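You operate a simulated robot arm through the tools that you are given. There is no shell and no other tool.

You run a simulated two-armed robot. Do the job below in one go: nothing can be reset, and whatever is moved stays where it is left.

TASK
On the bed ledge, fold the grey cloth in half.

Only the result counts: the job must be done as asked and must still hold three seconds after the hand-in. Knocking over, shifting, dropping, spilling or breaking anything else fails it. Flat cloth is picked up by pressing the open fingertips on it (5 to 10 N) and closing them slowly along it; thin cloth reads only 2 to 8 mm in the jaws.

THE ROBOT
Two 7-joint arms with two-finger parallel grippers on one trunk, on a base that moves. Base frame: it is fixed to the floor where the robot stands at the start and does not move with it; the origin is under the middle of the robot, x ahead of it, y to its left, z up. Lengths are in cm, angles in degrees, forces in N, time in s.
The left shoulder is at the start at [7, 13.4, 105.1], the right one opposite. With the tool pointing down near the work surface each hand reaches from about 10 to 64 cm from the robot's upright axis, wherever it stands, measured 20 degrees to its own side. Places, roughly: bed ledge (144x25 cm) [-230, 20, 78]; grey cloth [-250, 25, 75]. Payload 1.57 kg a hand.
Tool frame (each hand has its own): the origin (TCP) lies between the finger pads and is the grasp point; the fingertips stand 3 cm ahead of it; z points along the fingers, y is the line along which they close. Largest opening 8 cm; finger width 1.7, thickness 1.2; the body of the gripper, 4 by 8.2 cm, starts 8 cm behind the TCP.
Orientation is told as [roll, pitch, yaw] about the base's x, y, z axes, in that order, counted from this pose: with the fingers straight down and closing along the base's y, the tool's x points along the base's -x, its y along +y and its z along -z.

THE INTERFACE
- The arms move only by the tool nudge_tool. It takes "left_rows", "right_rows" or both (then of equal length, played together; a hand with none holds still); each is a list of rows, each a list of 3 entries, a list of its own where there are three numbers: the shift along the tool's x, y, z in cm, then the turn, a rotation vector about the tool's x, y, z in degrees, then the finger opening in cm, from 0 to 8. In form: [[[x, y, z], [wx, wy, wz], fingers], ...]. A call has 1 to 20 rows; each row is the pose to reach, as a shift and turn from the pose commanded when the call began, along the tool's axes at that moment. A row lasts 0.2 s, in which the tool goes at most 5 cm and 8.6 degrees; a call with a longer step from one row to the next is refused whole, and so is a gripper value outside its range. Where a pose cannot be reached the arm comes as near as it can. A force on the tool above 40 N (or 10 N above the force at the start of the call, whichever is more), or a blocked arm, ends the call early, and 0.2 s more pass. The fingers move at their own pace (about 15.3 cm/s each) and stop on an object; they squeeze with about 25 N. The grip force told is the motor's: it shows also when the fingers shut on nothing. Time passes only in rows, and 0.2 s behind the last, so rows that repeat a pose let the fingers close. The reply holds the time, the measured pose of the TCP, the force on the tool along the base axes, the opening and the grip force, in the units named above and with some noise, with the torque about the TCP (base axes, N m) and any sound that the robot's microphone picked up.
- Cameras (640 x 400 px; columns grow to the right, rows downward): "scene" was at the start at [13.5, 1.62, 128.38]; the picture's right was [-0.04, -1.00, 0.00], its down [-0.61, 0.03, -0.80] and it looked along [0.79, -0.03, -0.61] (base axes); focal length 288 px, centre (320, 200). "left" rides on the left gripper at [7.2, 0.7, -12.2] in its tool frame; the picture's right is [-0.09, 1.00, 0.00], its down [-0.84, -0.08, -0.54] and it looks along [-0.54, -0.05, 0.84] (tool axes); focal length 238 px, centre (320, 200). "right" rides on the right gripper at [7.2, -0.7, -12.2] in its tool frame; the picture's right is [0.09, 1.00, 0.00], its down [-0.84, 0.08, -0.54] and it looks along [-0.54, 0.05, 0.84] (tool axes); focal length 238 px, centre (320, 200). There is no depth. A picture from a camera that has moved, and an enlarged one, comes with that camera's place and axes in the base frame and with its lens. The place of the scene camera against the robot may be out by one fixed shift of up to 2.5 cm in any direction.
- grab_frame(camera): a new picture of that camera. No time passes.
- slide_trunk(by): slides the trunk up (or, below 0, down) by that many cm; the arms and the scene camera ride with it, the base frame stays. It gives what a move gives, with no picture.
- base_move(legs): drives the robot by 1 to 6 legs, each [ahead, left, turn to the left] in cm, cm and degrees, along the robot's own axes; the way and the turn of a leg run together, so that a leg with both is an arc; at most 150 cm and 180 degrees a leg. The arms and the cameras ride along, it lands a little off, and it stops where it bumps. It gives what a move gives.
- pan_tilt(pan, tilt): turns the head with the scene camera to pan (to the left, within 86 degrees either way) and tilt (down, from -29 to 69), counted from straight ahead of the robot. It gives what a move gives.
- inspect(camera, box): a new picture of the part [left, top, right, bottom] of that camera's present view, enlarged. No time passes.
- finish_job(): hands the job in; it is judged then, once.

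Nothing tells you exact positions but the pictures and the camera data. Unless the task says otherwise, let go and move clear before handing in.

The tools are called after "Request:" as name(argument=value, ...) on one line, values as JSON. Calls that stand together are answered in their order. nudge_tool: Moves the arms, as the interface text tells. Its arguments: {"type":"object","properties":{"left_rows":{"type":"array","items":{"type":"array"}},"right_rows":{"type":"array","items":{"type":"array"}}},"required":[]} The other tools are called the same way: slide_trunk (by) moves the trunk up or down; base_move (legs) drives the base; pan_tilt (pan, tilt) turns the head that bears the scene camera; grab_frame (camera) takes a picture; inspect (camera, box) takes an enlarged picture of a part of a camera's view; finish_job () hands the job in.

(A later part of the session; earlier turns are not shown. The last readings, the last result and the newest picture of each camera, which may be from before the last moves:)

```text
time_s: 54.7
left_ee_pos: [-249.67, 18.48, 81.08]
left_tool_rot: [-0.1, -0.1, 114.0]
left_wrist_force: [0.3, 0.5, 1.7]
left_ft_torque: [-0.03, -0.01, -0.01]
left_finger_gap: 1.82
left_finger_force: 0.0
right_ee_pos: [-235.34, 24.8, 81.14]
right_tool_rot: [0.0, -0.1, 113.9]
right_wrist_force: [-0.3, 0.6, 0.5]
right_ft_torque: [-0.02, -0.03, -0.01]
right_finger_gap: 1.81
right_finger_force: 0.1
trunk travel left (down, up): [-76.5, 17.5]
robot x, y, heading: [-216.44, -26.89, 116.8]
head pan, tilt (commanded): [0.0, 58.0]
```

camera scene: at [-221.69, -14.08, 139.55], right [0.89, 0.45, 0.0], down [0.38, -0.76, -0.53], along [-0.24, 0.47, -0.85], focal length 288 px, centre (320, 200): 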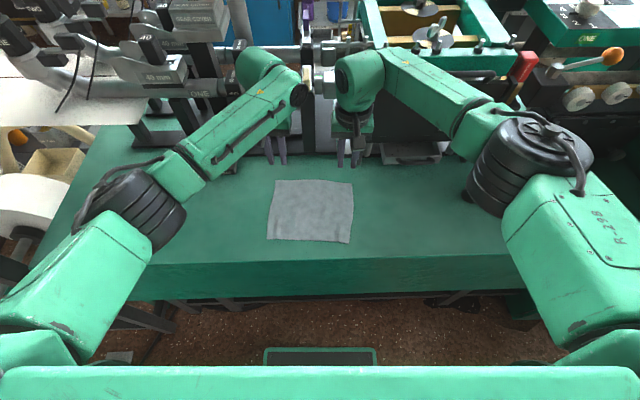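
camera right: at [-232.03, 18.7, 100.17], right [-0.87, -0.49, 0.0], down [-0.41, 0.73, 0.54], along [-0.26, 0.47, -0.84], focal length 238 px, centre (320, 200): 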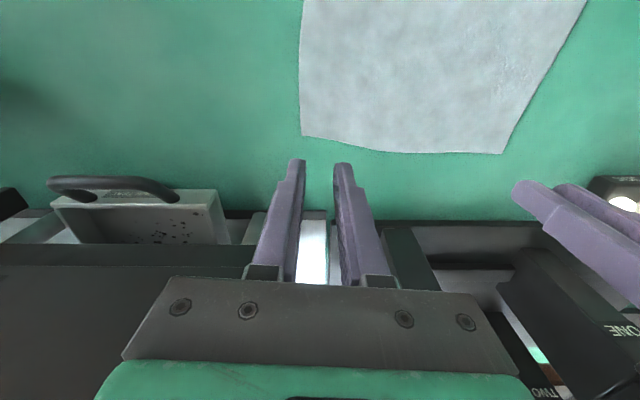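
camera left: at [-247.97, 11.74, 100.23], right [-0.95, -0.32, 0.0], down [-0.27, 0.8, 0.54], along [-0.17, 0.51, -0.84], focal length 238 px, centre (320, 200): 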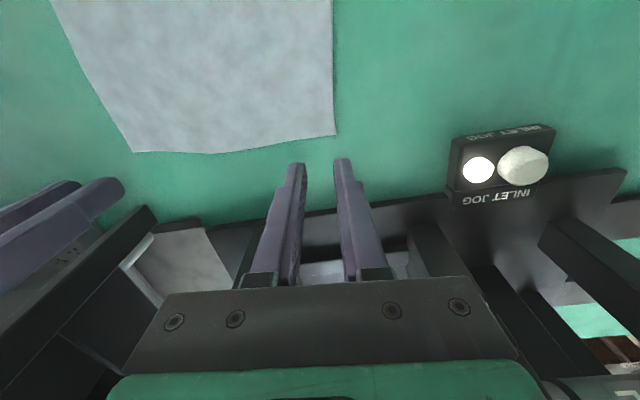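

Barely touching (about 1 N), so I'll press a few tenths of a millimetre-to-millimetre deeper until it reads 5–10 N.

Request:
nudge_tool(left_rows=[[[0, 0, 0.06], [0, 0, 0], 1.8], [[0, 0, 0.1], [0, 0, 0], 1.8], [[0, 0, 0.1], [0, 0, 0], 1.8]], right_rows=[[[0, 0, 0.06], [0, 0, 0], 1.8], [[0, 0, 0.12], [0, 0, 0], 1.8], [[0, 0, 0.12], [0, 0, 0], 1.8]])

Request:
inspect(camera="left", box=[220, 80, 460, 230])

Request:
inspect(camera="right", box=[200, 80, 440, 230])

```text
time_s: 55.5
left_ee_pos: [-249.57, 18.36, 81.24]
left_tool_rot: [0.0, -0.2, 113.9]
left_wrist_force: [-1.1, 1.3, 8.3]
left_ft_torque: [0.01, 0.03, -0.03]
left_finger_gap: 1.8
left_finger_force: 0.1
right_ee_pos: [-235.37, 24.88, 81.13]
right_tool_rot: [0.0, -0.1, 113.8]
right_wrist_force: [-0.5, 1.7, 3.4]
right_ft_torque: [-0.02, 0.0, 0.0]
right_finger_gap: 1.8
right_finger_force: 0.0
trunk travel left (down, up): [-76.5, 17.5]
robot x, y, heading: [-216.14, -26.65, 116.8]
head pan, tilt (commanded): [0.0, 58.0]
```

```text
2.67 times, centred on (340, 155) of left
camera zoom: at [-247.13, 11.46, 93.48], right [-0.95, -0.32, 0.0], down [-0.27, 0.79, 0.54], along [-0.18, 0.52, -0.84], focal length 636 px, centre (267, 320)
```

zoom: 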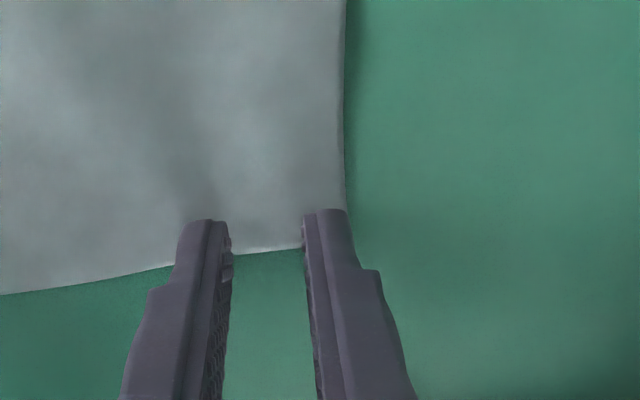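

```text
2.67 times, centred on (320, 155) of right
camera zoom: at [-232.0, 18.35, 93.35], right [-0.87, -0.49, 0.0], down [-0.41, 0.73, 0.54], along [-0.27, 0.47, -0.84], focal length 636 px, centre (320, 320)
```

zoom: 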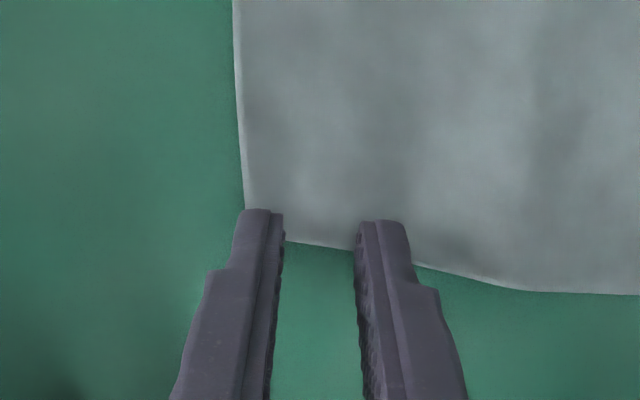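

Left presses 8 N, right 3 N. I'll press the right slightly more and close both slowly, easing the hands 0.5 cm toward each other so the cloth isn't stretched.

Request:
nudge_tool(left_rows=[[[0, 0, 0], [0, 0, 0], 1.8], [[0, -0.05, 0], [0, 0, 0], 1.65], [[0, -0.1, 0], [0, 0, 0], 1.5], [[0, -0.15, 0], [0, 0, 0], 1.35], [[0, -0.2, 0], [0, 0, 0], 1.2], [[0, -0.25, 0], [0, 0, 0], 1.05], [[0, -0.3, 0], [0, 0, 0], 0.9], [[0, -0.35, 0], [0, 0, 0], 0.75], [[0, -0.4, 0], [0, 0, 0], 0.6], [[0, -0.45, 0], [0, 0, 0], 0.45], [[0, -0.5, 0], [0, 0, 0], 0.3], [[0, -0.5, 0], [0, 0, 0], 0.15], [[0, -0.5, 0], [0, 0, 0], 0], [[0, -0.5, 0], [0, 0, 0], 0], [[0, -0.5, 0], [0, 0, 0], 0]], right_rows=[[[0, 0, 0.06], [0, 0, 0], 1.8], [[0, 0.05, 0.06], [0, 0, 0], 1.65], [[0, 0.1, 0.06], [0, 0, 0], 1.5], [[0, 0.15, 0.06], [0, 0, 0], 1.35], [[0, 0.2, 0.06], [0, 0, 0], 1.2], [[0, 0.25, 0.06], [0, 0, 0], 1.05], [[0, 0.3, 0.06], [0, 0, 0], 0.9], [[0, 0.35, 0.06], [0, 0, 0], 0.75], [[0, 0.4, 0.06], [0, 0, 0], 0.6], [[0, 0.45, 0.06], [0, 0, 0], 0.45], [[0, 0.5, 0.06], [0, 0, 0], 0.3], [[0, 0.5, 0.06], [0, 0, 0], 0.15], [[0, 0.5, 0.06], [0, 0, 0], 0], [[0, 0.5, 0.06], [0, 0, 0], 0], [[0, 0.5, 0.06], [0, 0, 0], 0]])

Request:
inspect(camera="left", box=[180, 60, 500, 260])

Request:
inspect(camera="right", box=[160, 60, 480, 260])

```text
time_s: 58.7
left_ee_pos: [-248.94, 18.45, 81.14]
left_tool_rot: [0.1, -0.2, 114.0]
left_wrist_force: [1.5, 0.1, 0.8]
left_ft_torque: [-0.01, -0.01, -0.03]
left_finger_gap: 0.0
left_finger_force: 22.0
right_ee_pos: [-235.83, 24.43, 81.04]
right_tool_rot: [-0.1, -0.3, 113.9]
right_wrist_force: [0.8, -2.1, 18.2]
right_ft_torque: [-0.09, -0.05, -0.01]
right_finger_gap: 0.0
right_finger_force: 21.3
trunk travel left (down, up): [-76.5, 17.5]
robot x, y, heading: [-216.16, -26.76, 116.9]
head pan, tilt (commanded): [0.0, 58.0]
```

```text
2.00 times, centred on (340, 160) of left
camera zoom: at [-246.61, 11.53, 93.51], right [-0.95, -0.32, 0.0], down [-0.27, 0.79, 0.55], along [-0.18, 0.52, -0.84], focal length 477 px, centre (280, 280)
```

zoom: 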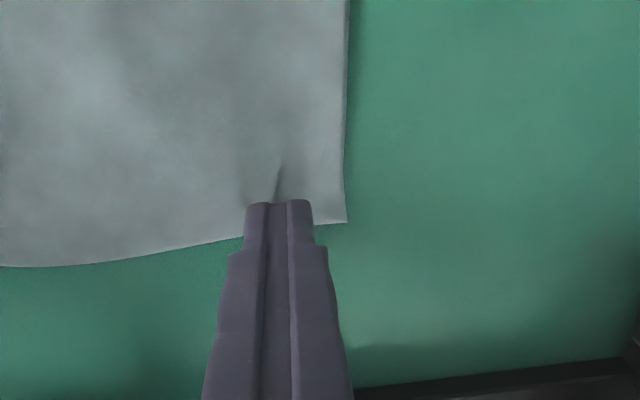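

```text
2.00 times, centred on (320, 160) of right
camera zoom: at [-232.43, 18.05, 93.32], right [-0.87, -0.49, 0.0], down [-0.41, 0.73, 0.54], along [-0.27, 0.48, -0.84], focal length 477 px, centre (320, 280)
```

zoom: 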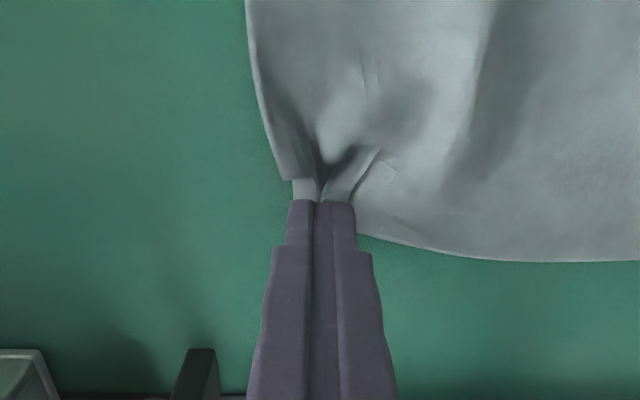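

Both jaws closed to 0.0 mm gap – the left slipped off and the right only bunched the cloth. The smaller overlap was too little; I'll open slowly to spread it back, lift, and look.

Request:
nudge_tool(left_rows=[[[0, 0, -0.3], [0, 0, 0], 0.3], [[0, 0, -1], [0, 0, 0], 0.6], [[0, 0, -2], [0, 0, 0], 0.9], [[0, 0, -3], [0, 0, 0], 1.2], [[0, 0, -4], [0, 0, 0], 1.5], [[0, 0, -5], [0, 0, 0], 1.8], [[0, 0, -5], [0, 0, 0], 2.1], [[0, 0, -5], [0, 0, 0], 2.5], [[0, 0, -5], [0, 0, 0], 2.5], [[0, 0, -5], [0, 0, 0], 2.5], [[0, 0, -5], [0, 0, 0], 2.5], [[0, 0, -5], [0, 0, 0], 2.5]], right_rows=[[[0, 0, -0.08], [0, 0, 0], 0.3], [[0, -0.07, -0.08], [0, 0, 0], 0.6], [[0, -0.15, -0.08], [0, 0, 0], 0.9], [[0, -0.25, -0.08], [0, 0, 0], 1.2], [[0, -0.35, -0.08], [0, 0, 0], 1.5], [[0, -0.45, -0.08], [0, 0, 0], 1.8], [[0, -0.5, -0.08], [0, 0, 0], 2.1], [[0, -0.5, -0.08], [0, 0, 0], 2.5], [[0, -0.5, -0.5], [0, 0, 0], 2.5], [[0, -0.5, -2], [0, 0, 0], 2.5], [[0, -0.5, -4], [0, 0, 0], 2.5], [[0, -0.5, -5], [0, 0, 0], 2.5]])

Request:
grab_frame(camera="left")

Request:
grab_frame(camera="right")

Request:
inspect(camera="scene", box=[220, 120, 420, 260])

```text
time_s: 61.3
left_ee_pos: [-249.32, 18.55, 86.02]
left_tool_rot: [-0.1, 0.0, 114.0]
left_wrist_force: [0.2, 0.4, 0.0]
left_ft_torque: [0.01, 0.03, 0.0]
left_finger_gap: 2.52
left_finger_force: 0.1
right_ee_pos: [-235.46, 24.92, 85.92]
right_tool_rot: [0.0, 0.0, 114.0]
right_wrist_force: [-0.3, -0.8, 0.6]
right_ft_torque: [0.02, -0.02, 0.0]
right_finger_gap: 2.5
right_finger_force: 0.1
trunk travel left (down, up): [-76.5, 17.5]
robot x, y, heading: [-216.31, -26.69, 117.1]
head pan, tilt (commanded): [0.0, 58.0]
```

```text
taken
camera left: at [-246.74, 11.71, 98.33], right [-0.95, -0.32, 0.0], down [-0.27, 0.8, 0.54], along [-0.17, 0.51, -0.84], focal length 238 px, centre (320, 200)
```

left: 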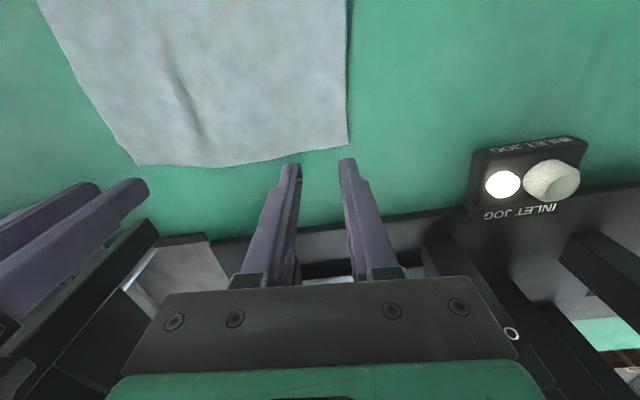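

```text
taken
camera right: at [-232.1, 18.43, 98.13], right [-0.87, -0.49, 0.0], down [-0.41, 0.73, 0.54], along [-0.26, 0.47, -0.84], focal length 238 px, centre (320, 200)
```

right: 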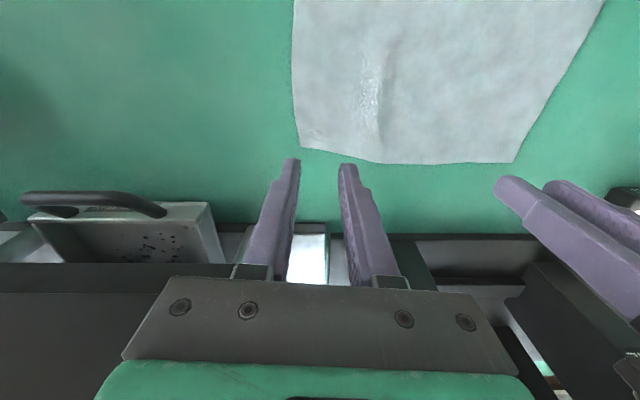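

```text
2.86 times, centred on (320, 190) of scene
camera zoom: at [-221.7, -14.06, 139.54], right [0.89, 0.45, 0.0], down [0.38, -0.76, -0.53], along [-0.24, 0.47, -0.85], focal length 824 px, centre (320, 229)
```

zoom: 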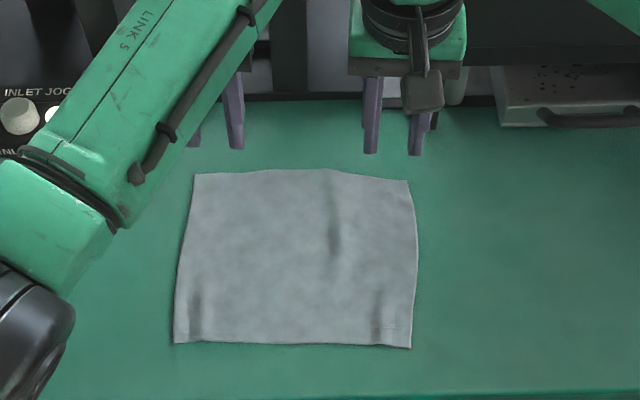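

The cloth is still nearly flat; back corners now about BL (-251.4, 17.8) and BR (-234.0, 25.5). I'll redo it like the grip that worked: 2.5 cm opening, the full pad on the cloth (about 1.1 cm in from the edge), about 9 N.

Request:
nudge_tool(left_rows=[[[0.5, -0.2, 0], [0, 0, 0], 2.5], [[1.0, -0.4, 1.5], [0, 0, 0], 2.5], [[1.0, -0.4, 3.0], [0, 0, 0], 2.5], [[1.0, -0.4, 4.0], [0, 0, 0], 2.5], [[1.0, -0.4, 4.5], [0, 0, 0], 2.5], [[1.0, -0.4, 4.75], [0, 0, 0], 2.5], [[1.0, -0.4, 4.9], [0, 0, 0], 2.5], [[1.0, -0.4, 4.9], [0, 0, 0], 2.5]], right_rows=[[[0.6, 0.5, 0], [0, 0, 0], 2.5], [[1.2, 1.05, 1.5], [0, 0, 0], 2.5], [[1.2, 1.05, 3.0], [0, 0, 0], 2.5], [[1.2, 1.05, 4.0], [0, 0, 0], 2.5], [[1.2, 1.05, 4.5], [0, 0, 0], 2.5], [[1.2, 1.05, 4.75], [0, 0, 0], 2.5], [[1.2, 1.05, 4.85], [0, 0, 0], 2.5], [[1.2, 1.05, 4.85], [0, 0, 0], 2.5]])

Request:
inspect(camera="left", box=[180, 60, 500, 260])

Request:
inspect(camera="right", box=[160, 60, 480, 260])

```text
time_s: 63.1
left_ee_pos: [-248.39, 17.89, 81.08]
left_tool_rot: [-0.1, -0.1, 114.0]
left_wrist_force: [0.4, -0.8, 1.8]
left_ft_torque: [0.0, -0.02, 0.02]
left_finger_gap: 2.49
left_finger_force: 0.0
right_ee_pos: [-235.82, 23.21, 81.32]
right_tool_rot: [0.0, 0.0, 113.8]
right_wrist_force: [-0.6, 0.2, -0.4]
right_ft_torque: [-0.02, 0.0, 0.01]
right_finger_gap: 2.52
right_finger_force: 0.1
trunk travel left (down, up): [-76.5, 17.5]
robot x, y, heading: [-216.13, -25.9, 117.1]
head pan, tilt (commanded): [0.0, 58.0]
```

```text
2.00 times, centred on (340, 160) of left
camera zoom: at [-245.96, 10.91, 93.52], right [-0.95, -0.32, 0.0], down [-0.27, 0.8, 0.54], along [-0.17, 0.51, -0.84], focal length 477 px, centre (280, 280)
```

zoom: 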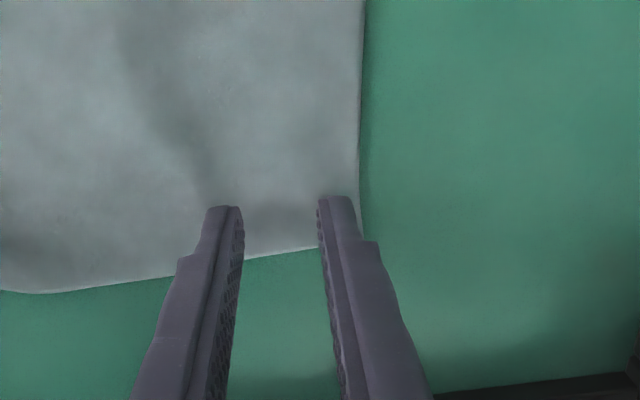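

```text
2.00 times, centred on (320, 160) of right
camera zoom: at [-232.44, 16.92, 93.39], right [-0.87, -0.49, 0.0], down [-0.41, 0.73, 0.54], along [-0.27, 0.47, -0.84], focal length 477 px, centre (320, 280)
```

zoom: 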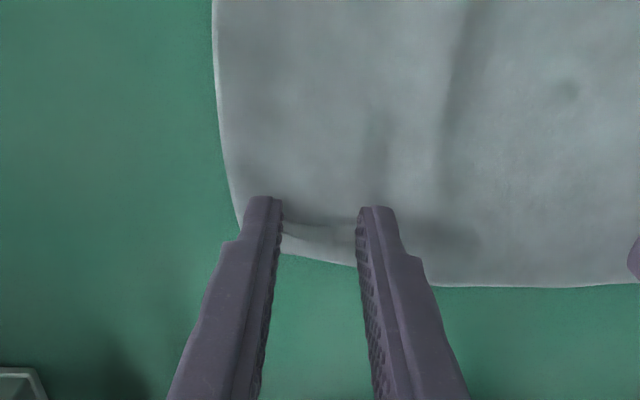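

Overlap looks good now. Pressing both down to about 8 N before closing.

Request:
nudge_tool(left_rows=[[[0, 0, 0.05], [0, 0, 0], 2.5], [[0, 0, 0.1], [0, 0, 0], 2.5], [[0, 0, 0.1], [0, 0, 0], 2.5]], right_rows=[[[0, 0, 0.1], [0, 0, 0], 2.5], [[0, 0, 0.2], [0, 0, 0], 2.5], [[0, 0, 0.2], [0, 0, 0], 2.5]])

```text
time_s: 63.9
left_ee_pos: [-248.31, 17.7, 81.27]
left_tool_rot: [0.0, -0.2, 114.1]
left_wrist_force: [-0.5, 0.4, 0.5]
left_ft_torque: [0.03, 0.01, 0.02]
left_finger_gap: 2.48
left_finger_force: 0.1
right_ee_pos: [-235.79, 23.33, 81.14]
right_tool_rot: [0.0, -0.2, 113.9]
right_wrist_force: [0.3, 2.5, 16.0]
right_ft_torque: [0.25, -0.21, 0.02]
right_finger_gap: 2.59
right_finger_force: 0.2
trunk travel left (down, up): [-76.5, 17.5]
robot x, y, heading: [-215.84, -26.67, 117.1]
head pan, tilt (commanded): [0.0, 58.0]
```

Right reads 16 N, left almost none; I'll fine-tune each.

Request:
nudge_tool(left_rows=[[[0, 0, 0.07], [0, 0, 0], 2.5], [[0, 0, 0.12], [0, 0, 0], 2.5], [[0, 0, 0.12], [0, 0, 0], 2.5]], right_rows=[[[0, 0, -0.05], [0, 0, 0], 2.5], [[0, 0, -0.06], [0, 0, 0], 2.5], [[0, 0, -0.06], [0, 0, 0], 2.5]])

```text
time_s: 64.7
left_ee_pos: [-248.2, 17.58, 81.08]
left_tool_rot: [0.1, -0.3, 114.0]
left_wrist_force: [-0.5, -0.4, 8.3]
left_ft_torque: [0.0, 0.06, 0.01]
left_finger_gap: 2.5
left_finger_force: 0.1
right_ee_pos: [-235.79, 23.12, 81.11]
right_tool_rot: [0.0, -0.3, 114.1]
right_wrist_force: [-1.2, 1.3, 12.2]
right_ft_torque: [0.13, -0.11, 0.03]
right_finger_gap: 2.49
right_finger_force: 0.1
trunk travel left (down, up): [-76.5, 17.5]
robot x, y, heading: [-216.06, -26.65, 117.0]
head pan, tilt (commanded): [0.0, 58.0]
```

Left 8 N, right 12 N. Easing the right a touch and closing both slowly.

Request:
nudge_tool(left_rows=[[[0, 0, 0], [0, 0, 0], 2.4], [[0, 0, 0], [0, 0, 0], 2.2], [[0, 0, 0], [0, 0, 0], 2.0], [[0, 0, 0], [0, 0, 0], 1.8], [[0, 0, 0], [0, 0, 0], 1.6], [[0, 0, 0], [0, 0, 0], 1.4], [[0, 0, 0], [0, 0, 0], 1.2], [[0, 0, 0], [0, 0, 0], 1.0], [[0, 0, 0], [0, 0, 0], 0.8], [[0, 0, 0], [0, 0, 0], 0.6], [[0, 0, 0], [0, 0, 0], 0.4], [[0, 0, 0], [0, 0, 0], 0.2], [[0, 0, 0], [0, 0, 0], 0], [[0, 0, 0], [0, 0, 0], 0], [[0, 0, 0], [0, 0, 0], 0]], right_rows=[[[0, 0, -0.03], [0, 0, 0], 2.4], [[0, 0, -0.03], [0, 0, 0], 2.2], [[0, 0, -0.03], [0, 0, 0], 2.0], [[0, 0, -0.03], [0, 0, 0], 1.8], [[0, 0, -0.03], [0, 0, 0], 1.6], [[0, 0, -0.03], [0, 0, 0], 1.4], [[0, 0, -0.03], [0, 0, 0], 1.2], [[0, 0, -0.03], [0, 0, 0], 1.0], [[0, 0, -0.03], [0, 0, 0], 0.8], [[0, 0, -0.03], [0, 0, 0], 0.6], [[0, 0, -0.03], [0, 0, 0], 0.4], [[0, 0, -0.03], [0, 0, 0], 0.2], [[0, 0, -0.03], [0, 0, 0], 0], [[0, 0, -0.03], [0, 0, 0], 0], [[0, 0, -0.03], [0, 0, 0], 0]])

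Request:
inspect(camera="left", box=[180, 60, 500, 260])

Request:
inspect(camera="right", box=[160, 60, 480, 260])

```text
time_s: 67.9
left_ee_pos: [-248.22, 17.57, 81.2]
left_tool_rot: [0.0, -0.3, 113.9]
left_wrist_force: [-1.7, 0.7, 21.6]
left_ft_torque: [0.06, 0.11, 0.01]
left_finger_gap: 0.24
left_finger_force: 24.0
right_ee_pos: [-235.75, 23.16, 81.2]
right_tool_rot: [0.1, -0.2, 113.9]
right_wrist_force: [-0.1, -0.3, 0.9]
right_ft_torque: [0.01, 0.0, -0.02]
right_finger_gap: 0.01
right_finger_force: 21.4
trunk travel left (down, up): [-76.5, 17.5]
robot x, y, heading: [-215.84, -26.4, 116.9]
head pan, tilt (commanded): [0.0, 58.0]
```

```text
2.00 times, centred on (340, 160) of left
camera zoom: at [-245.83, 10.69, 93.45], right [-0.95, -0.32, 0.0], down [-0.27, 0.79, 0.55], along [-0.18, 0.52, -0.84], focal length 477 px, centre (280, 280)
```

zoom: 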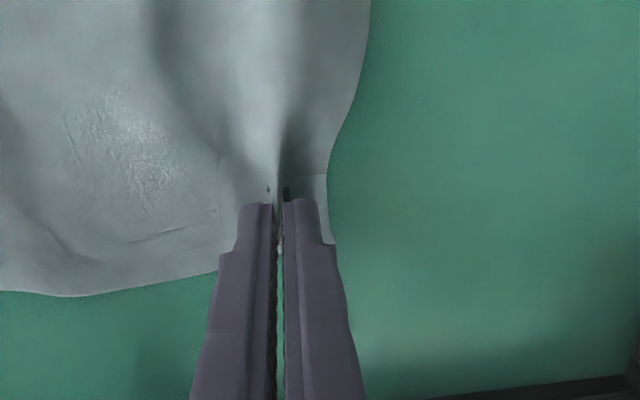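

```text
2.00 times, centred on (320, 160) of right
camera zoom: at [-232.37, 16.71, 93.39], right [-0.87, -0.49, 0.0], down [-0.41, 0.73, 0.54], along [-0.27, 0.48, -0.84], focal length 477 px, centre (320, 280)
```

zoom: 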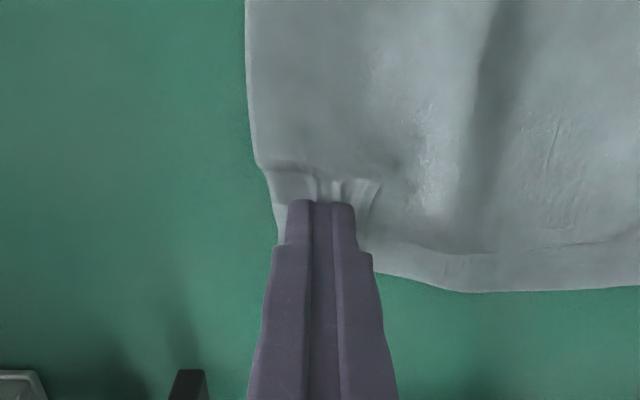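

Left has the cloth (2.4 mm), right slipped. I'll hold the left and redo the right: reopen, press a bit firmer.

Request:
nudge_tool(right_rows=[[[0, 0, -0.1], [0, 0, 0], 0.6], [[0, 0, -0.1], [0, 0, 0], 1.2], [[0, 0, -0.1], [0, 0, 0], 1.8], [[0, 0, -0.1], [0, 0, 0], 2.4], [[0, 0, -0.2], [0, 0, 0], 2.6], [[0.2, 0.1, -0.2], [0, 0, 0], 2.6], [[0.2, 0.1, 0.0], [0, 0, 0], 2.6], [[0.2, 0.1, 0.08], [0, 0, 0], 2.6], [[0.2, 0.1, 0.08], [0, 0, 0], 2.6]])

Request:
inspect(camera="right", box=[160, 60, 480, 260])

```text
time_s: 69.9
left_ee_pos: [-248.23, 17.61, 81.23]
left_tool_rot: [0.0, -0.3, 114.0]
left_wrist_force: [-2.8, 2.8, 20.0]
left_ft_torque: [0.1, 0.14, -0.01]
left_finger_gap: 0.21
left_finger_force: 24.0
right_ee_pos: [-235.77, 22.93, 81.29]
right_tool_rot: [0.1, -0.2, 113.9]
right_wrist_force: [0.3, 1.1, 8.8]
right_ft_torque: [0.06, -0.14, 0.01]
right_finger_gap: 2.63
right_finger_force: 0.0
trunk travel left (down, up): [-76.5, 17.5]
robot x, y, heading: [-215.79, -26.89, 117.0]
head pan, tilt (commanded): [0.0, 58.0]
```

```text
2.00 times, centred on (320, 160) of right
camera zoom: at [-232.39, 16.5, 93.32], right [-0.87, -0.49, 0.0], down [-0.41, 0.73, 0.55], along [-0.27, 0.48, -0.84], focal length 477 px, centre (320, 280)
```

zoom: 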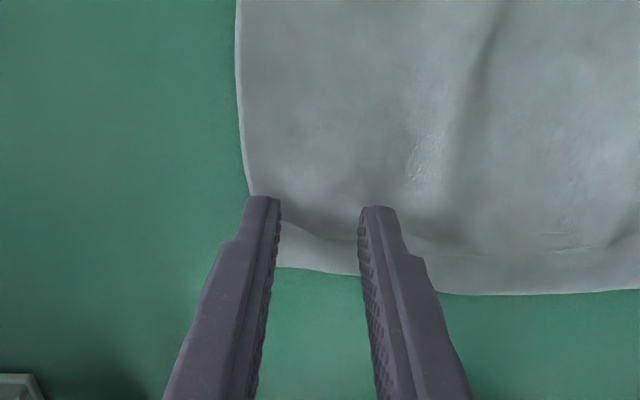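

Right presses 8.8 N with good overlap. Closing the right slowly with a slight extra press.

Request:
nudge_tool(right_rows=[[[0, 0, 0.03], [0, 0, 0], 2.5], [[0, 0, 0.05], [0, 0, 0], 2.3], [[0, 0, 0.05], [0, 0, 0], 2.1], [[0, 0, 0.05], [0, 0, 0], 1.9], [[0, 0, 0.05], [0, 0, 0], 1.7], [[0, 0, 0.05], [0, 0, 0], 1.5], [[0, 0, 0.05], [0, 0, 0], 1.3], [[0, 0, 0.05], [0, 0, 0], 1.1], [[0, 0, 0.05], [0, 0, 0], 0.9], [[0, 0, 0.05], [0, 0, 0], 0.7], [[0, 0, 0.05], [0, 0, 0], 0.5], [[0, 0, 0.05], [0, 0, 0], 0.3], [[0, 0, 0.05], [0, 0, 0], 0.1], [[0, 0, 0.05], [0, 0, 0], 0], [[0, 0, 0.05], [0, 0, 0], 0], [[0, 0, 0.05], [0, 0, 0], 0]])

Request:
inspect(camera="right", box=[160, 60, 480, 260])

```text
time_s: 73.3
left_ee_pos: [-248.25, 17.52, 81.17]
left_tool_rot: [0.0, -0.3, 114.0]
left_wrist_force: [3.6, 2.6, 6.2]
left_ft_torque: [0.09, -0.13, -0.04]
left_finger_gap: 0.23
left_finger_force: 23.6
right_ee_pos: [-235.86, 22.95, 81.25]
right_tool_rot: [0.1, -0.2, 113.9]
right_wrist_force: [-3.3, -2.8, 20.1]
right_ft_torque: [-0.07, -0.02, 0.04]
right_finger_gap: 0.19
right_finger_force: 23.8
trunk travel left (down, up): [-76.5, 17.5]
robot x, y, heading: [-216.27, -27.05, 116.8]
head pan, tilt (commanded): [0.0, 58.0]
```

```text
2.00 times, centred on (320, 160) of right
camera zoom: at [-232.42, 16.48, 93.3], right [-0.87, -0.49, 0.0], down [-0.41, 0.73, 0.55], along [-0.27, 0.48, -0.84], focal length 477 px, centre (320, 280)
```

zoom: 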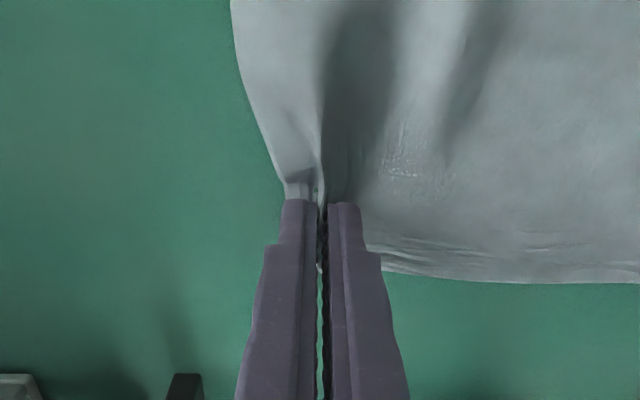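

Both hands hold the cloth (2.3 and 1.9 mm). I'll lift the back edge a few cm, starting to pitch the fingers forward, and check.

Request:
nudge_tool(left_rows=[[[0, 0, -0.8], [0, 0, 0], 0], [[0.51, 0, -1.58], [0, -6, 0], 0], [[1.12, 0, -2.33], [0, -12, 0], 0], [[1.83, 0, -3.05], [0, -18, 0], 0], [[2.62, 0, -3.74], [0, -24, 0], 0], [[2.62, 0, -3.74], [0, -24, 0], 0]], right_rows=[[[0, 0, -0.8], [0, 0, 0], 0], [[0.51, 0, -1.58], [0, -6, 0], 0], [[1.12, 0, -2.33], [0, -12, 0], 0], [[1.83, 0, -3.05], [0, -18, 0], 0], [[2.62, 0, -3.74], [0, -24, 0], 0], [[2.62, 0, -3.74], [0, -24, 0], 0]])

Request:
grab_frame(camera="scene")

Request:
grab_frame(camera="left")

Request:
grab_frame(camera="right")

```text
time_s: 74.7
left_ee_pos: [-247.31, 15.52, 84.71]
left_tool_rot: [0.0, -24.1, 114.0]
left_wrist_force: [3.3, 1.5, 0.7]
left_ft_torque: [0.04, -0.13, -0.08]
left_finger_gap: 0.23
left_finger_force: 23.9
right_ee_pos: [-234.98, 20.81, 84.69]
right_tool_rot: [0.0, -23.9, 113.9]
right_wrist_force: [-4.2, -1.0, 0.6]
right_ft_torque: [-0.05, 0.09, 0.07]
right_finger_gap: 0.2
right_finger_force: 23.6
trunk travel left (down, up): [-76.5, 17.5]
robot x, y, heading: [-216.13, -26.48, 117.2]
head pan, tilt (commanded): [0.0, 58.0]
```

```text
taken
camera scene: at [-221.75, -13.95, 139.53], right [0.89, 0.45, 0.0], down [0.39, -0.76, -0.53], along [-0.24, 0.47, -0.85], focal length 288 px, centre (320, 200)
```

scene: 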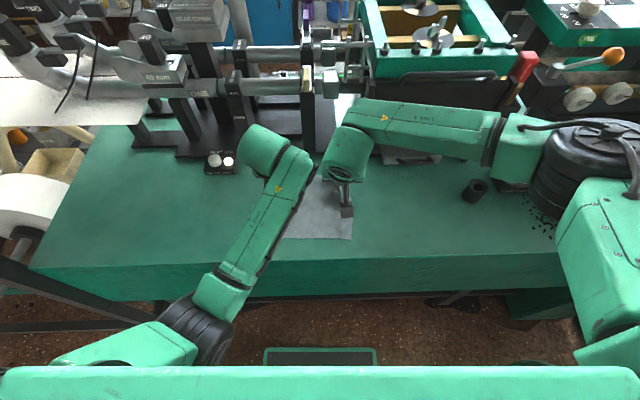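

```text
taken
camera left: at [-243.13, 4.67, 92.97], right [-0.94, -0.33, 0.04], down [-0.15, 0.53, 0.84], along [-0.29, 0.78, -0.55], focal length 238 px, centre (320, 200)
```

left: 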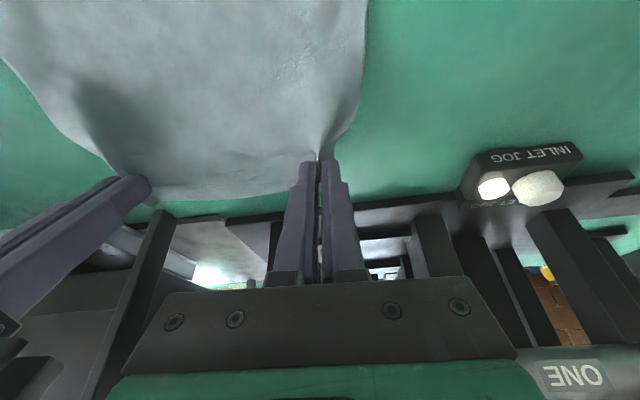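

```text
taken
camera right: at [-229.78, 10.44, 92.87], right [-0.88, -0.48, -0.04], down [-0.29, 0.47, 0.84], along [-0.38, 0.74, -0.55], focal length 238 px, centre (320, 200)
```

right: 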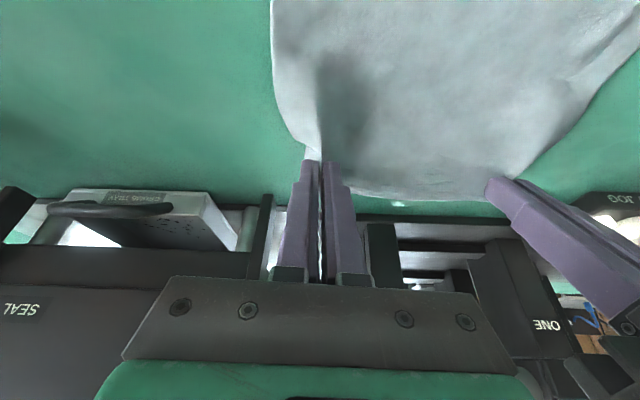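

The lift works and both corners are held. Continuing the arc toward me while pitching the fingers further forward, stopping midway to check.

Request:
nudge_tool(left_rows=[[[0.99, 0, -1.3], [0, -5, 0], 0], [[2.2, 0, -2.57], [0, -10, 0], 0], [[3.68, 0, -3.56], [0, -16, 0], 0], [[5.36, 0, -4.29], [0, -22, 0], 0], [[7.18, 0, -4.63], [0, -28, 0], 0], [[8.93, 0, -4.58], [0, -34, 0], 0], [[8.93, 0, -4.58], [0, -34, 0], 0]], right_rows=[[[0.99, 0, -1.3], [0, -5, 0], 0], [[2.2, 0, -2.57], [0, -10, 0], 0], [[3.68, 0, -3.56], [0, -16, 0], 0], [[5.36, 0, -4.29], [0, -22, 0], 0], [[7.18, 0, -4.63], [0, -28, 0], 0], [[8.93, 0, -4.58], [0, -34, 0], 0], [[8.93, 0, -4.58], [0, -34, 0], 0]])

Request:
grab_frame(camera="scene")

Request:
grab_frame(camera="left")

Request:
grab_frame(camera="right")

```text
time_s: 76.3
left_ee_pos: [-243.2, 6.43, 85.13]
left_tool_rot: [0.0, -58.1, 114.0]
left_wrist_force: [3.2, 2.0, 0.8]
left_ft_torque: [0.05, -0.07, -0.1]
left_finger_gap: 0.24
left_finger_force: 23.1
right_ee_pos: [-230.58, 11.62, 85.29]
right_tool_rot: [0.3, -58.1, 113.8]
right_wrist_force: [-4.5, -1.5, -0.2]
right_ft_torque: [-0.02, 0.05, 0.14]
right_finger_gap: 0.18
right_finger_force: 23.1
trunk travel left (down, up): [-76.5, 17.5]
robot x, y, heading: [-215.94, -26.63, 117.1]
head pan, tilt (commanded): [0.0, 58.0]
```

```text
taken
camera scene: at [-221.62, -13.96, 139.54], right [0.89, 0.45, 0.0], down [0.38, -0.76, -0.53], along [-0.24, 0.47, -0.85], focal length 288 px, centre (320, 200)
```

scene: 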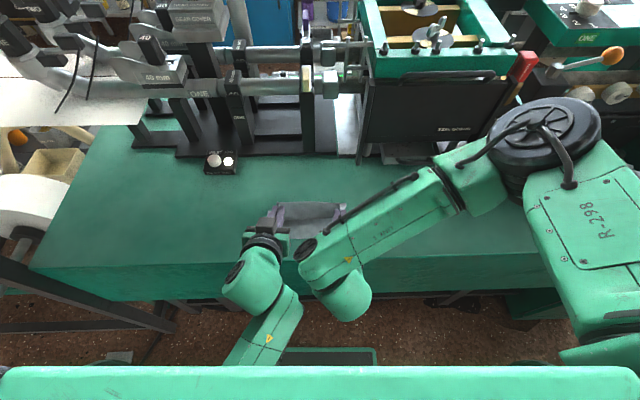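

```text
taken
camera left: at [-237.96, -6.79, 85.52], right [-0.93, -0.36, 0.08], down [0.08, 0.02, 1.0], along [-0.36, 0.93, 0.01], focal length 238 px, centre (320, 200)
```

left: 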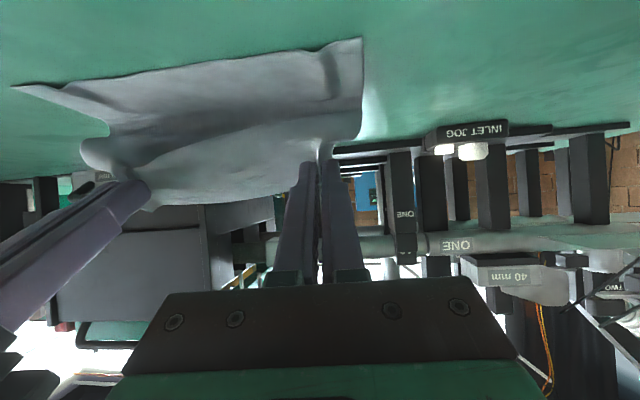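

```text
taken
camera right: at [-224.55, -1.17, 85.65], right [-0.89, -0.45, -0.08], down [-0.06, -0.05, 1.0], along [-0.45, 0.89, 0.01], focal length 238 px, centre (320, 200)
```

right: 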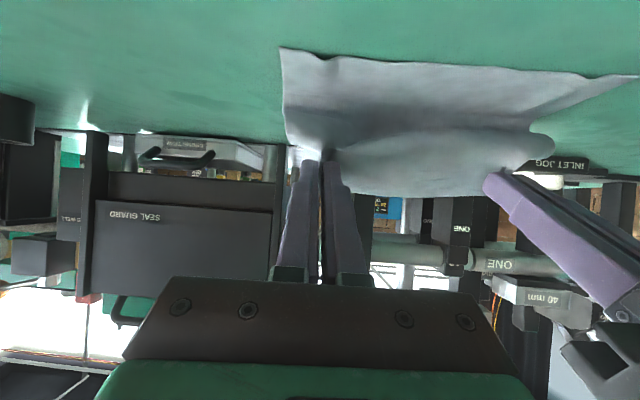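

The fold is forming well: the lower half stayed put and both corners are held at pitch 58°. I'll bring the edge down to about 2 cm inside the front edge with fingers nearly horizontal.

Request:
nudge_tool(left_rows=[[[0.7, 0, -0.23], [0, -2.5, 0], 0], [[1.39, 0, -0.47], [0, -5, 0], 0], [[2.14, 0, -0.6], [0, -7.5, 0], 0], [[2.89, 0, -0.72], [0, -10, 0], 0], [[4.17, 0, -0.71], [0, -14, 0], 0], [[4.7, 0, -0.64], [0, -15.5, 0], 0], [[5.21, 0, -0.58], [0, -17, 0], 0], [[5.21, 0, -0.58], [0, -17, 0], 0]], right_rows=[[[0.7, 0, -0.23], [0, -2.5, 0], 0], [[1.39, 0, -0.47], [0, -5, 0], 0], [[2.14, 0, -0.6], [0, -7.5, 0], 0], [[2.89, 0, -0.72], [0, -10, 0], 0], [[4.17, 0, -0.71], [0, -14, 0], 0], [[4.7, 0, -0.64], [0, -15.5, 0], 0], [[5.21, 0, -0.58], [0, -17, 0], 0], [[5.21, 0, -0.58], [0, -17, 0], 0]])

Request:
grab_frame(camera="scene")

Request:
grab_frame(camera="left")

Request:
grab_frame(camera="right")

```text
time_s: 78.1
left_ee_pos: [-241.88, 3.23, 81.21]
left_tool_rot: [0.1, -75.1, 114.0]
left_wrist_force: [0.6, 0.7, 0.0]
left_ft_torque: [0.02, 0.01, -0.06]
left_finger_gap: 0.23
left_finger_force: 24.4
left hand out of reach, approached as far as the arm can: row 4
right_ee_pos: [-229.78, 8.38, 81.45]
right_tool_rot: [-0.3, -74.8, 114.0]
right_wrist_force: [-0.3, -0.4, 0.4]
right_ft_torque: [0.0, 0.03, 0.03]
right_finger_gap: 0.18
right_finger_force: 23.7
right hand out of reach, approached as far as the arm can: row 7, 8
trunk travel left (down, up): [-76.5, 17.5]
robot x, y, heading: [-216.23, -26.34, 117.2]
head pan, tilt (commanded): [0.0, 58.0]
```

```text
taken
camera scene: at [-221.75, -14.1, 139.54], right [0.89, 0.45, 0.0], down [0.39, -0.76, -0.53], along [-0.24, 0.47, -0.85], focal length 288 px, centre (320, 200)
```

scene: 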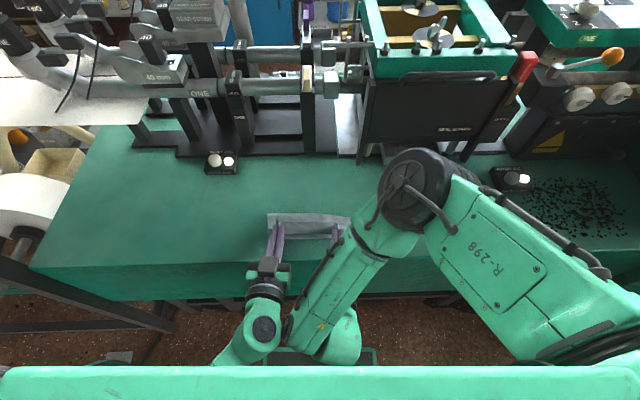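

```text
taken
camera left: at [-236.85, -9.36, 77.46], right [-0.92, -0.38, 0.09], down [0.2, -0.25, 0.95], along [-0.34, 0.89, 0.31], focal length 238 px, centre (320, 200)
```

left: 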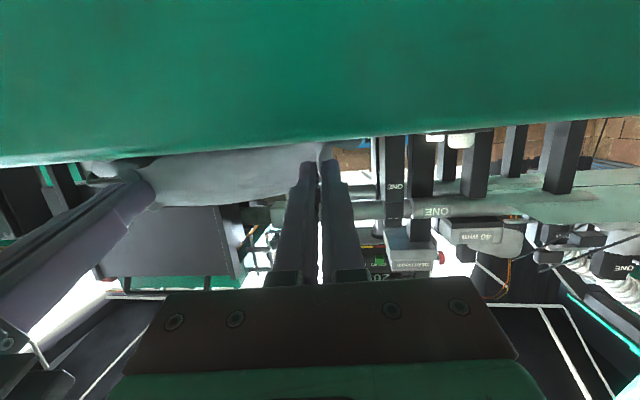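

```text
taken
camera right: at [-223.78, -3.9, 77.68], right [-0.9, -0.42, -0.09], down [0.05, -0.31, 0.95], along [-0.43, 0.85, 0.3], focal length 238 px, centre (320, 200)
```

right: 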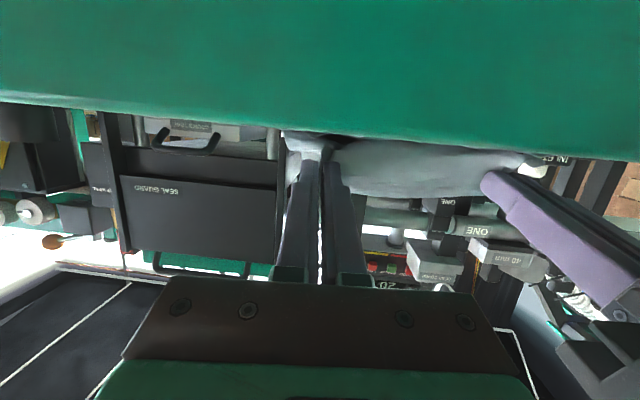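

Left is on target; the right arm reports being at its reach limit with its elbow swung forward. Let me zoom in on the cloth before lowering further.

Request:
inspect(camera="scene", box=[220, 180, 420, 305])

Request:
inspect(camera="left", box=[60, 100, 380, 260])

Request:
inspect(camera="right", box=[240, 80, 560, 260])

```text
3.20 times, centred on (320, 242) of scene
camera zoom: at [-221.75, -14.1, 139.54], right [0.89, 0.45, 0.0], down [0.39, -0.76, -0.53], along [-0.24, 0.47, -0.85], focal length 923 px, centre (320, 64)
```

zoom: 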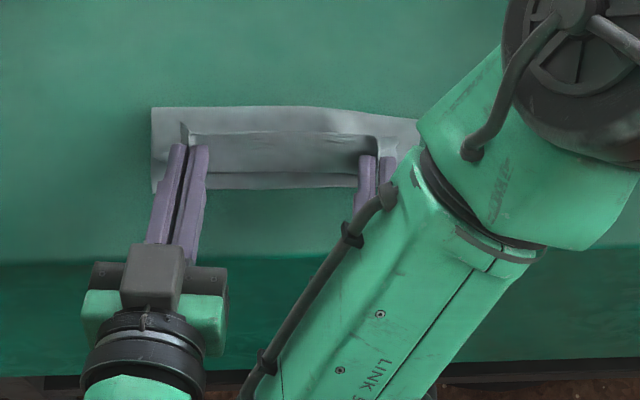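

```text
2.00 times, centred on (220, 180) of left
camera zoom: at [-236.85, -9.36, 77.46], right [-0.92, -0.38, 0.09], down [0.2, -0.25, 0.95], along [-0.34, 0.89, 0.31], focal length 477 px, centre (520, 240)
```

zoom: 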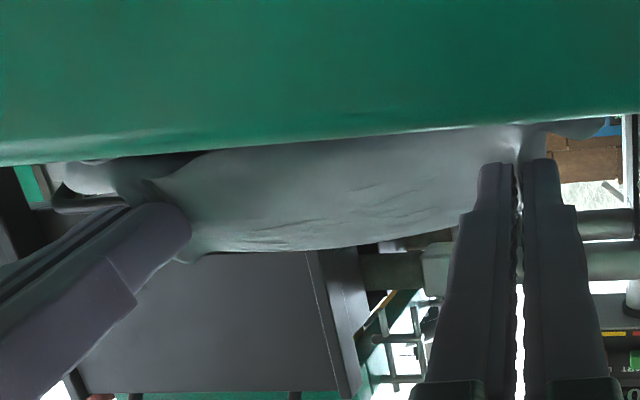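

```text
2.00 times, centred on (400, 170) of right
camera zoom: at [-223.78, -3.9, 77.68], right [-0.9, -0.42, -0.09], down [0.05, -0.31, 0.95], along [-0.43, 0.85, 0.3], focal length 477 px, centre (160, 260)
```

zoom: 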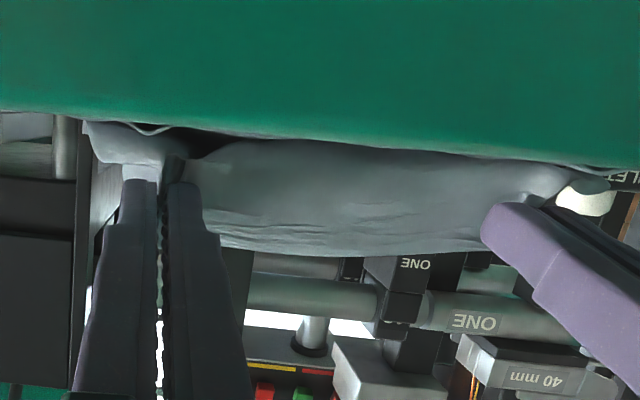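

The fold sits right, with the upper edge standing about 2 cm inside the front edge. The right arm is at its limit, so I'll lower both hands together with the trunk by about 1.2 cm.

Request:
slide_trunk(by=-1.1)

Request:
inspect(camera="scene", box=[220, 180, 420, 305])

Request:
inspect(camera="left", box=[60, 100, 380, 260])

```text
time_s: 78.7
left_ee_pos: [-241.74, 3.46, 80.13]
left_tool_rot: [-0.1, -75.2, 114.0]
left_wrist_force: [-0.5, 1.0, -0.1]
left_ft_torque: [0.06, 0.01, -0.04]
left_finger_gap: 0.22
left_finger_force: 24.1
right_ee_pos: [-229.71, 8.41, 80.28]
right_tool_rot: [-0.1, -74.9, 113.8]
right_wrist_force: [-2.1, -0.1, 0.7]
right_ft_torque: [0.02, -0.02, 0.04]
right_finger_gap: 0.19
right_finger_force: 23.4
trunk travel left (down, up): [-75.4, 18.6]
robot x, y, heading: [-216.27, -26.98, 116.7]
head pan, tilt (commanded): [0.0, 58.0]
```

```text
3.20 times, centred on (320, 242) of scene
camera zoom: at [-221.67, -14.11, 138.44], right [0.89, 0.45, 0.0], down [0.38, -0.76, -0.53], along [-0.24, 0.47, -0.85], focal length 923 px, centre (320, 64)
```

zoom: 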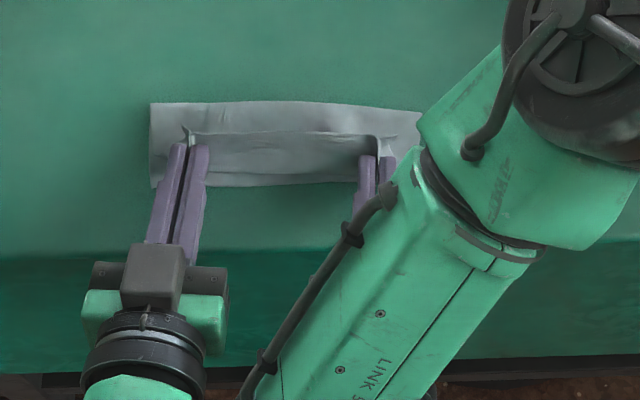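

```text
2.00 times, centred on (220, 180) of left
camera zoom: at [-236.78, -9.35, 76.39], right [-0.92, -0.38, 0.09], down [0.2, -0.25, 0.95], along [-0.34, 0.89, 0.31], focal length 477 px, centre (520, 240)
```

zoom: 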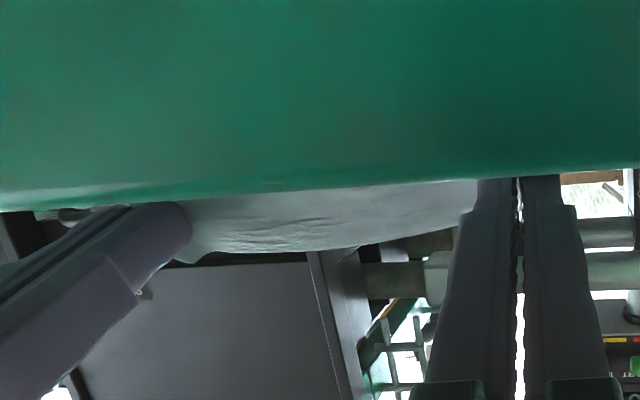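

The held edge stands like a wall leaning slightly toward the machine, and the right arm is cramped. I'll swing the edge back along the arc (cloth slack), then back the base off 6.5 cm so the hands return over the front edge with more arm room to pitch further and retreat cleanly.

Request:
nudge_tool(left_rows=[[[-0.7, 0, 0.35], [0, 1.5, 0], 0], [[-1.43, 0, 0.7], [0, 3, 0], 0], [[-2.25, 0, 1.18], [0, 4.5, 0], 0], [[-3.08, 0, 1.66], [0, 6, 0], 0], [[-4.49, 0, 2.9], [0, 9, 0], 0], [[-5.45, 0, 4.36], [0, 12, 0], 0], [[-5.79, 0, 5.9], [0, 15, 0], 0], [[-5.79, 0, 7.1], [0, 17, 0], 0], [[-5.79, 0, 7.1], [0, 17, 0], 0]], right_rows=[[[-0.7, 0, 0.35], [0, 1.5, 0], 0], [[-1.43, 0, 0.7], [0, 3, 0], 0], [[-2.25, 0, 1.18], [0, 4.5, 0], 0], [[-3.08, 0, 1.66], [0, 6, 0], 0], [[-4.49, 0, 2.9], [0, 9, 0], 0], [[-5.45, 0, 4.36], [0, 12, 0], 0], [[-5.79, 0, 5.9], [0, 15, 0], 0], [[-5.79, 0, 7.1], [0, 17, 0], 0], [[-5.79, 0, 7.1], [0, 17, 0], 0]])

Request:
inspect(camera="scene", box=[220, 160, 420, 285])

Request:
grab_frame(camera="left")

```text
time_s: 80.7
left_ee_pos: [-245.18, 11.21, 83.7]
left_tool_rot: [0.0, -58.1, 114.1]
left_wrist_force: [2.6, 0.7, 0.0]
left_ft_torque: [-0.02, -0.04, -0.07]
left_finger_gap: 0.23
left_finger_force: 23.8
right_ee_pos: [-233.05, 16.16, 84.03]
right_tool_rot: [-0.1, -57.8, 113.8]
right_wrist_force: [-2.0, -0.4, 0.0]
right_ft_torque: [0.01, -0.01, 0.04]
right_finger_gap: 0.2
right_finger_force: 23.1
trunk travel left (down, up): [-75.4, 18.6]
robot x, y, heading: [-216.33, -26.39, 117.0]
head pan, tilt (commanded): [0.0, 58.0]
```

```text
3.20 times, centred on (320, 222) of scene
camera zoom: at [-221.69, -14.14, 138.45], right [0.89, 0.45, 0.0], down [0.38, -0.76, -0.53], along [-0.24, 0.47, -0.85], focal length 923 px, centre (320, 128)
```

zoom: 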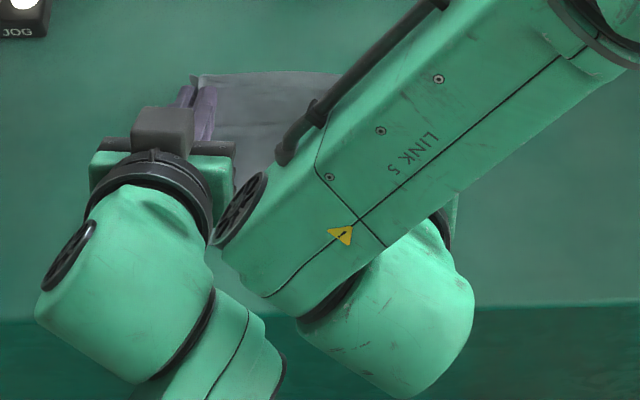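

```text
taken
camera left: at [-240.07, -2.13, 84.33], right [-0.93, -0.36, 0.08], down [0.08, 0.02, 1.0], along [-0.36, 0.93, 0.01], focal length 238 px, centre (320, 200)
```

left: 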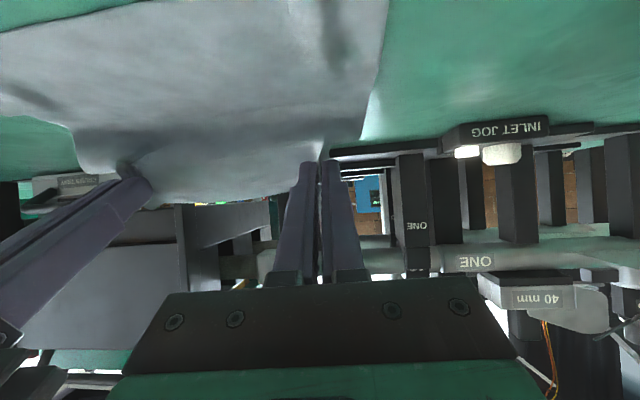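

Cloth is slack over the fold with the lower half in place. Backing the base off 6.5 cm now.

Request:
base_move(legs=[[-6.5, 0, 0]])

Request:
grab_frame(camera="scene")

Request:
grab_frame(camera="left")

Request:
grab_frame(camera="right")

```text
time_s: 81.7
left_ee_pos: [-242.3, 5.34, 83.78]
left_tool_rot: [0.0, -57.9, 114.0]
left_wrist_force: [1.7, 0.4, 0.6]
left_ft_torque: [0.0, 0.0, -0.04]
left_finger_gap: 0.22
left_finger_force: 23.4
right_ee_pos: [-230.08, 10.3, 83.84]
right_tool_rot: [-0.1, -57.7, 113.8]
right_wrist_force: [-1.5, -1.2, 1.2]
right_ft_torque: [0.0, -0.01, 0.08]
right_finger_gap: 0.19
right_finger_force: 23.4
trunk travel left (down, up): [-75.4, 18.6]
robot x, y, heading: [-213.05, -32.67, 117.1]
head pan, tilt (commanded): [0.0, 58.0]
```

```text
taken
camera scene: at [-218.76, -19.85, 138.43], right [0.89, 0.45, 0.0], down [0.39, -0.76, -0.53], along [-0.24, 0.47, -0.85], focal length 288 px, centre (320, 200)
```

scene: 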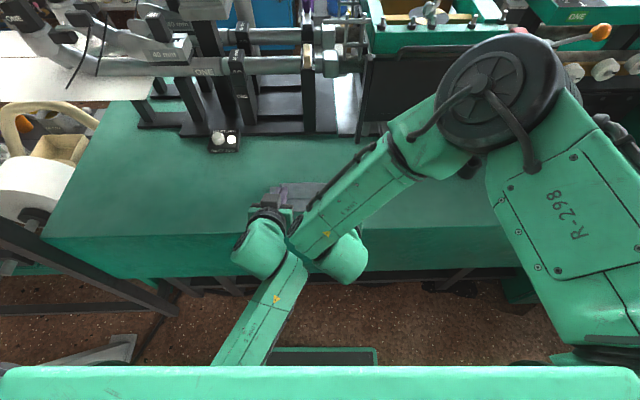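

```text
taken
camera left: at [-237.12, -7.94, 84.28], right [-0.93, -0.36, 0.08], down [0.08, 0.02, 1.0], along [-0.36, 0.93, 0.01], focal length 238 px, centre (320, 200)
```

left: 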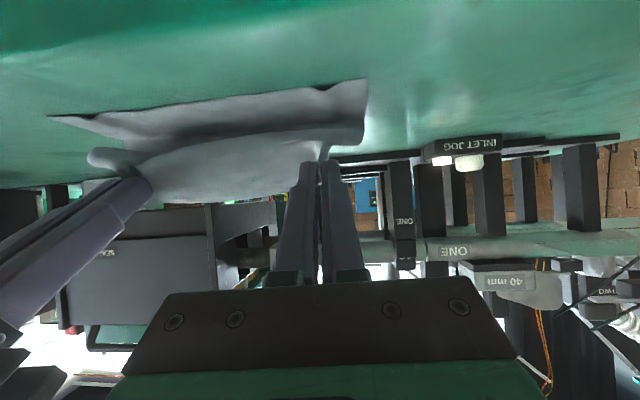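

```text
taken
camera right: at [-223.97, -2.46, 84.33], right [-0.89, -0.45, -0.08], down [-0.07, -0.04, 1.0], along [-0.45, 0.89, 0.01], focal length 238 px, centre (320, 200)
```

right: 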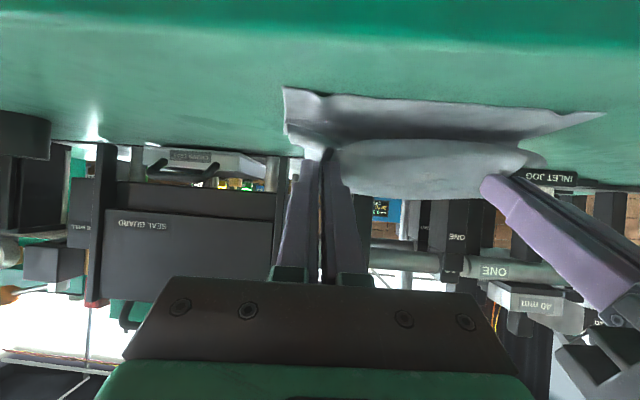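

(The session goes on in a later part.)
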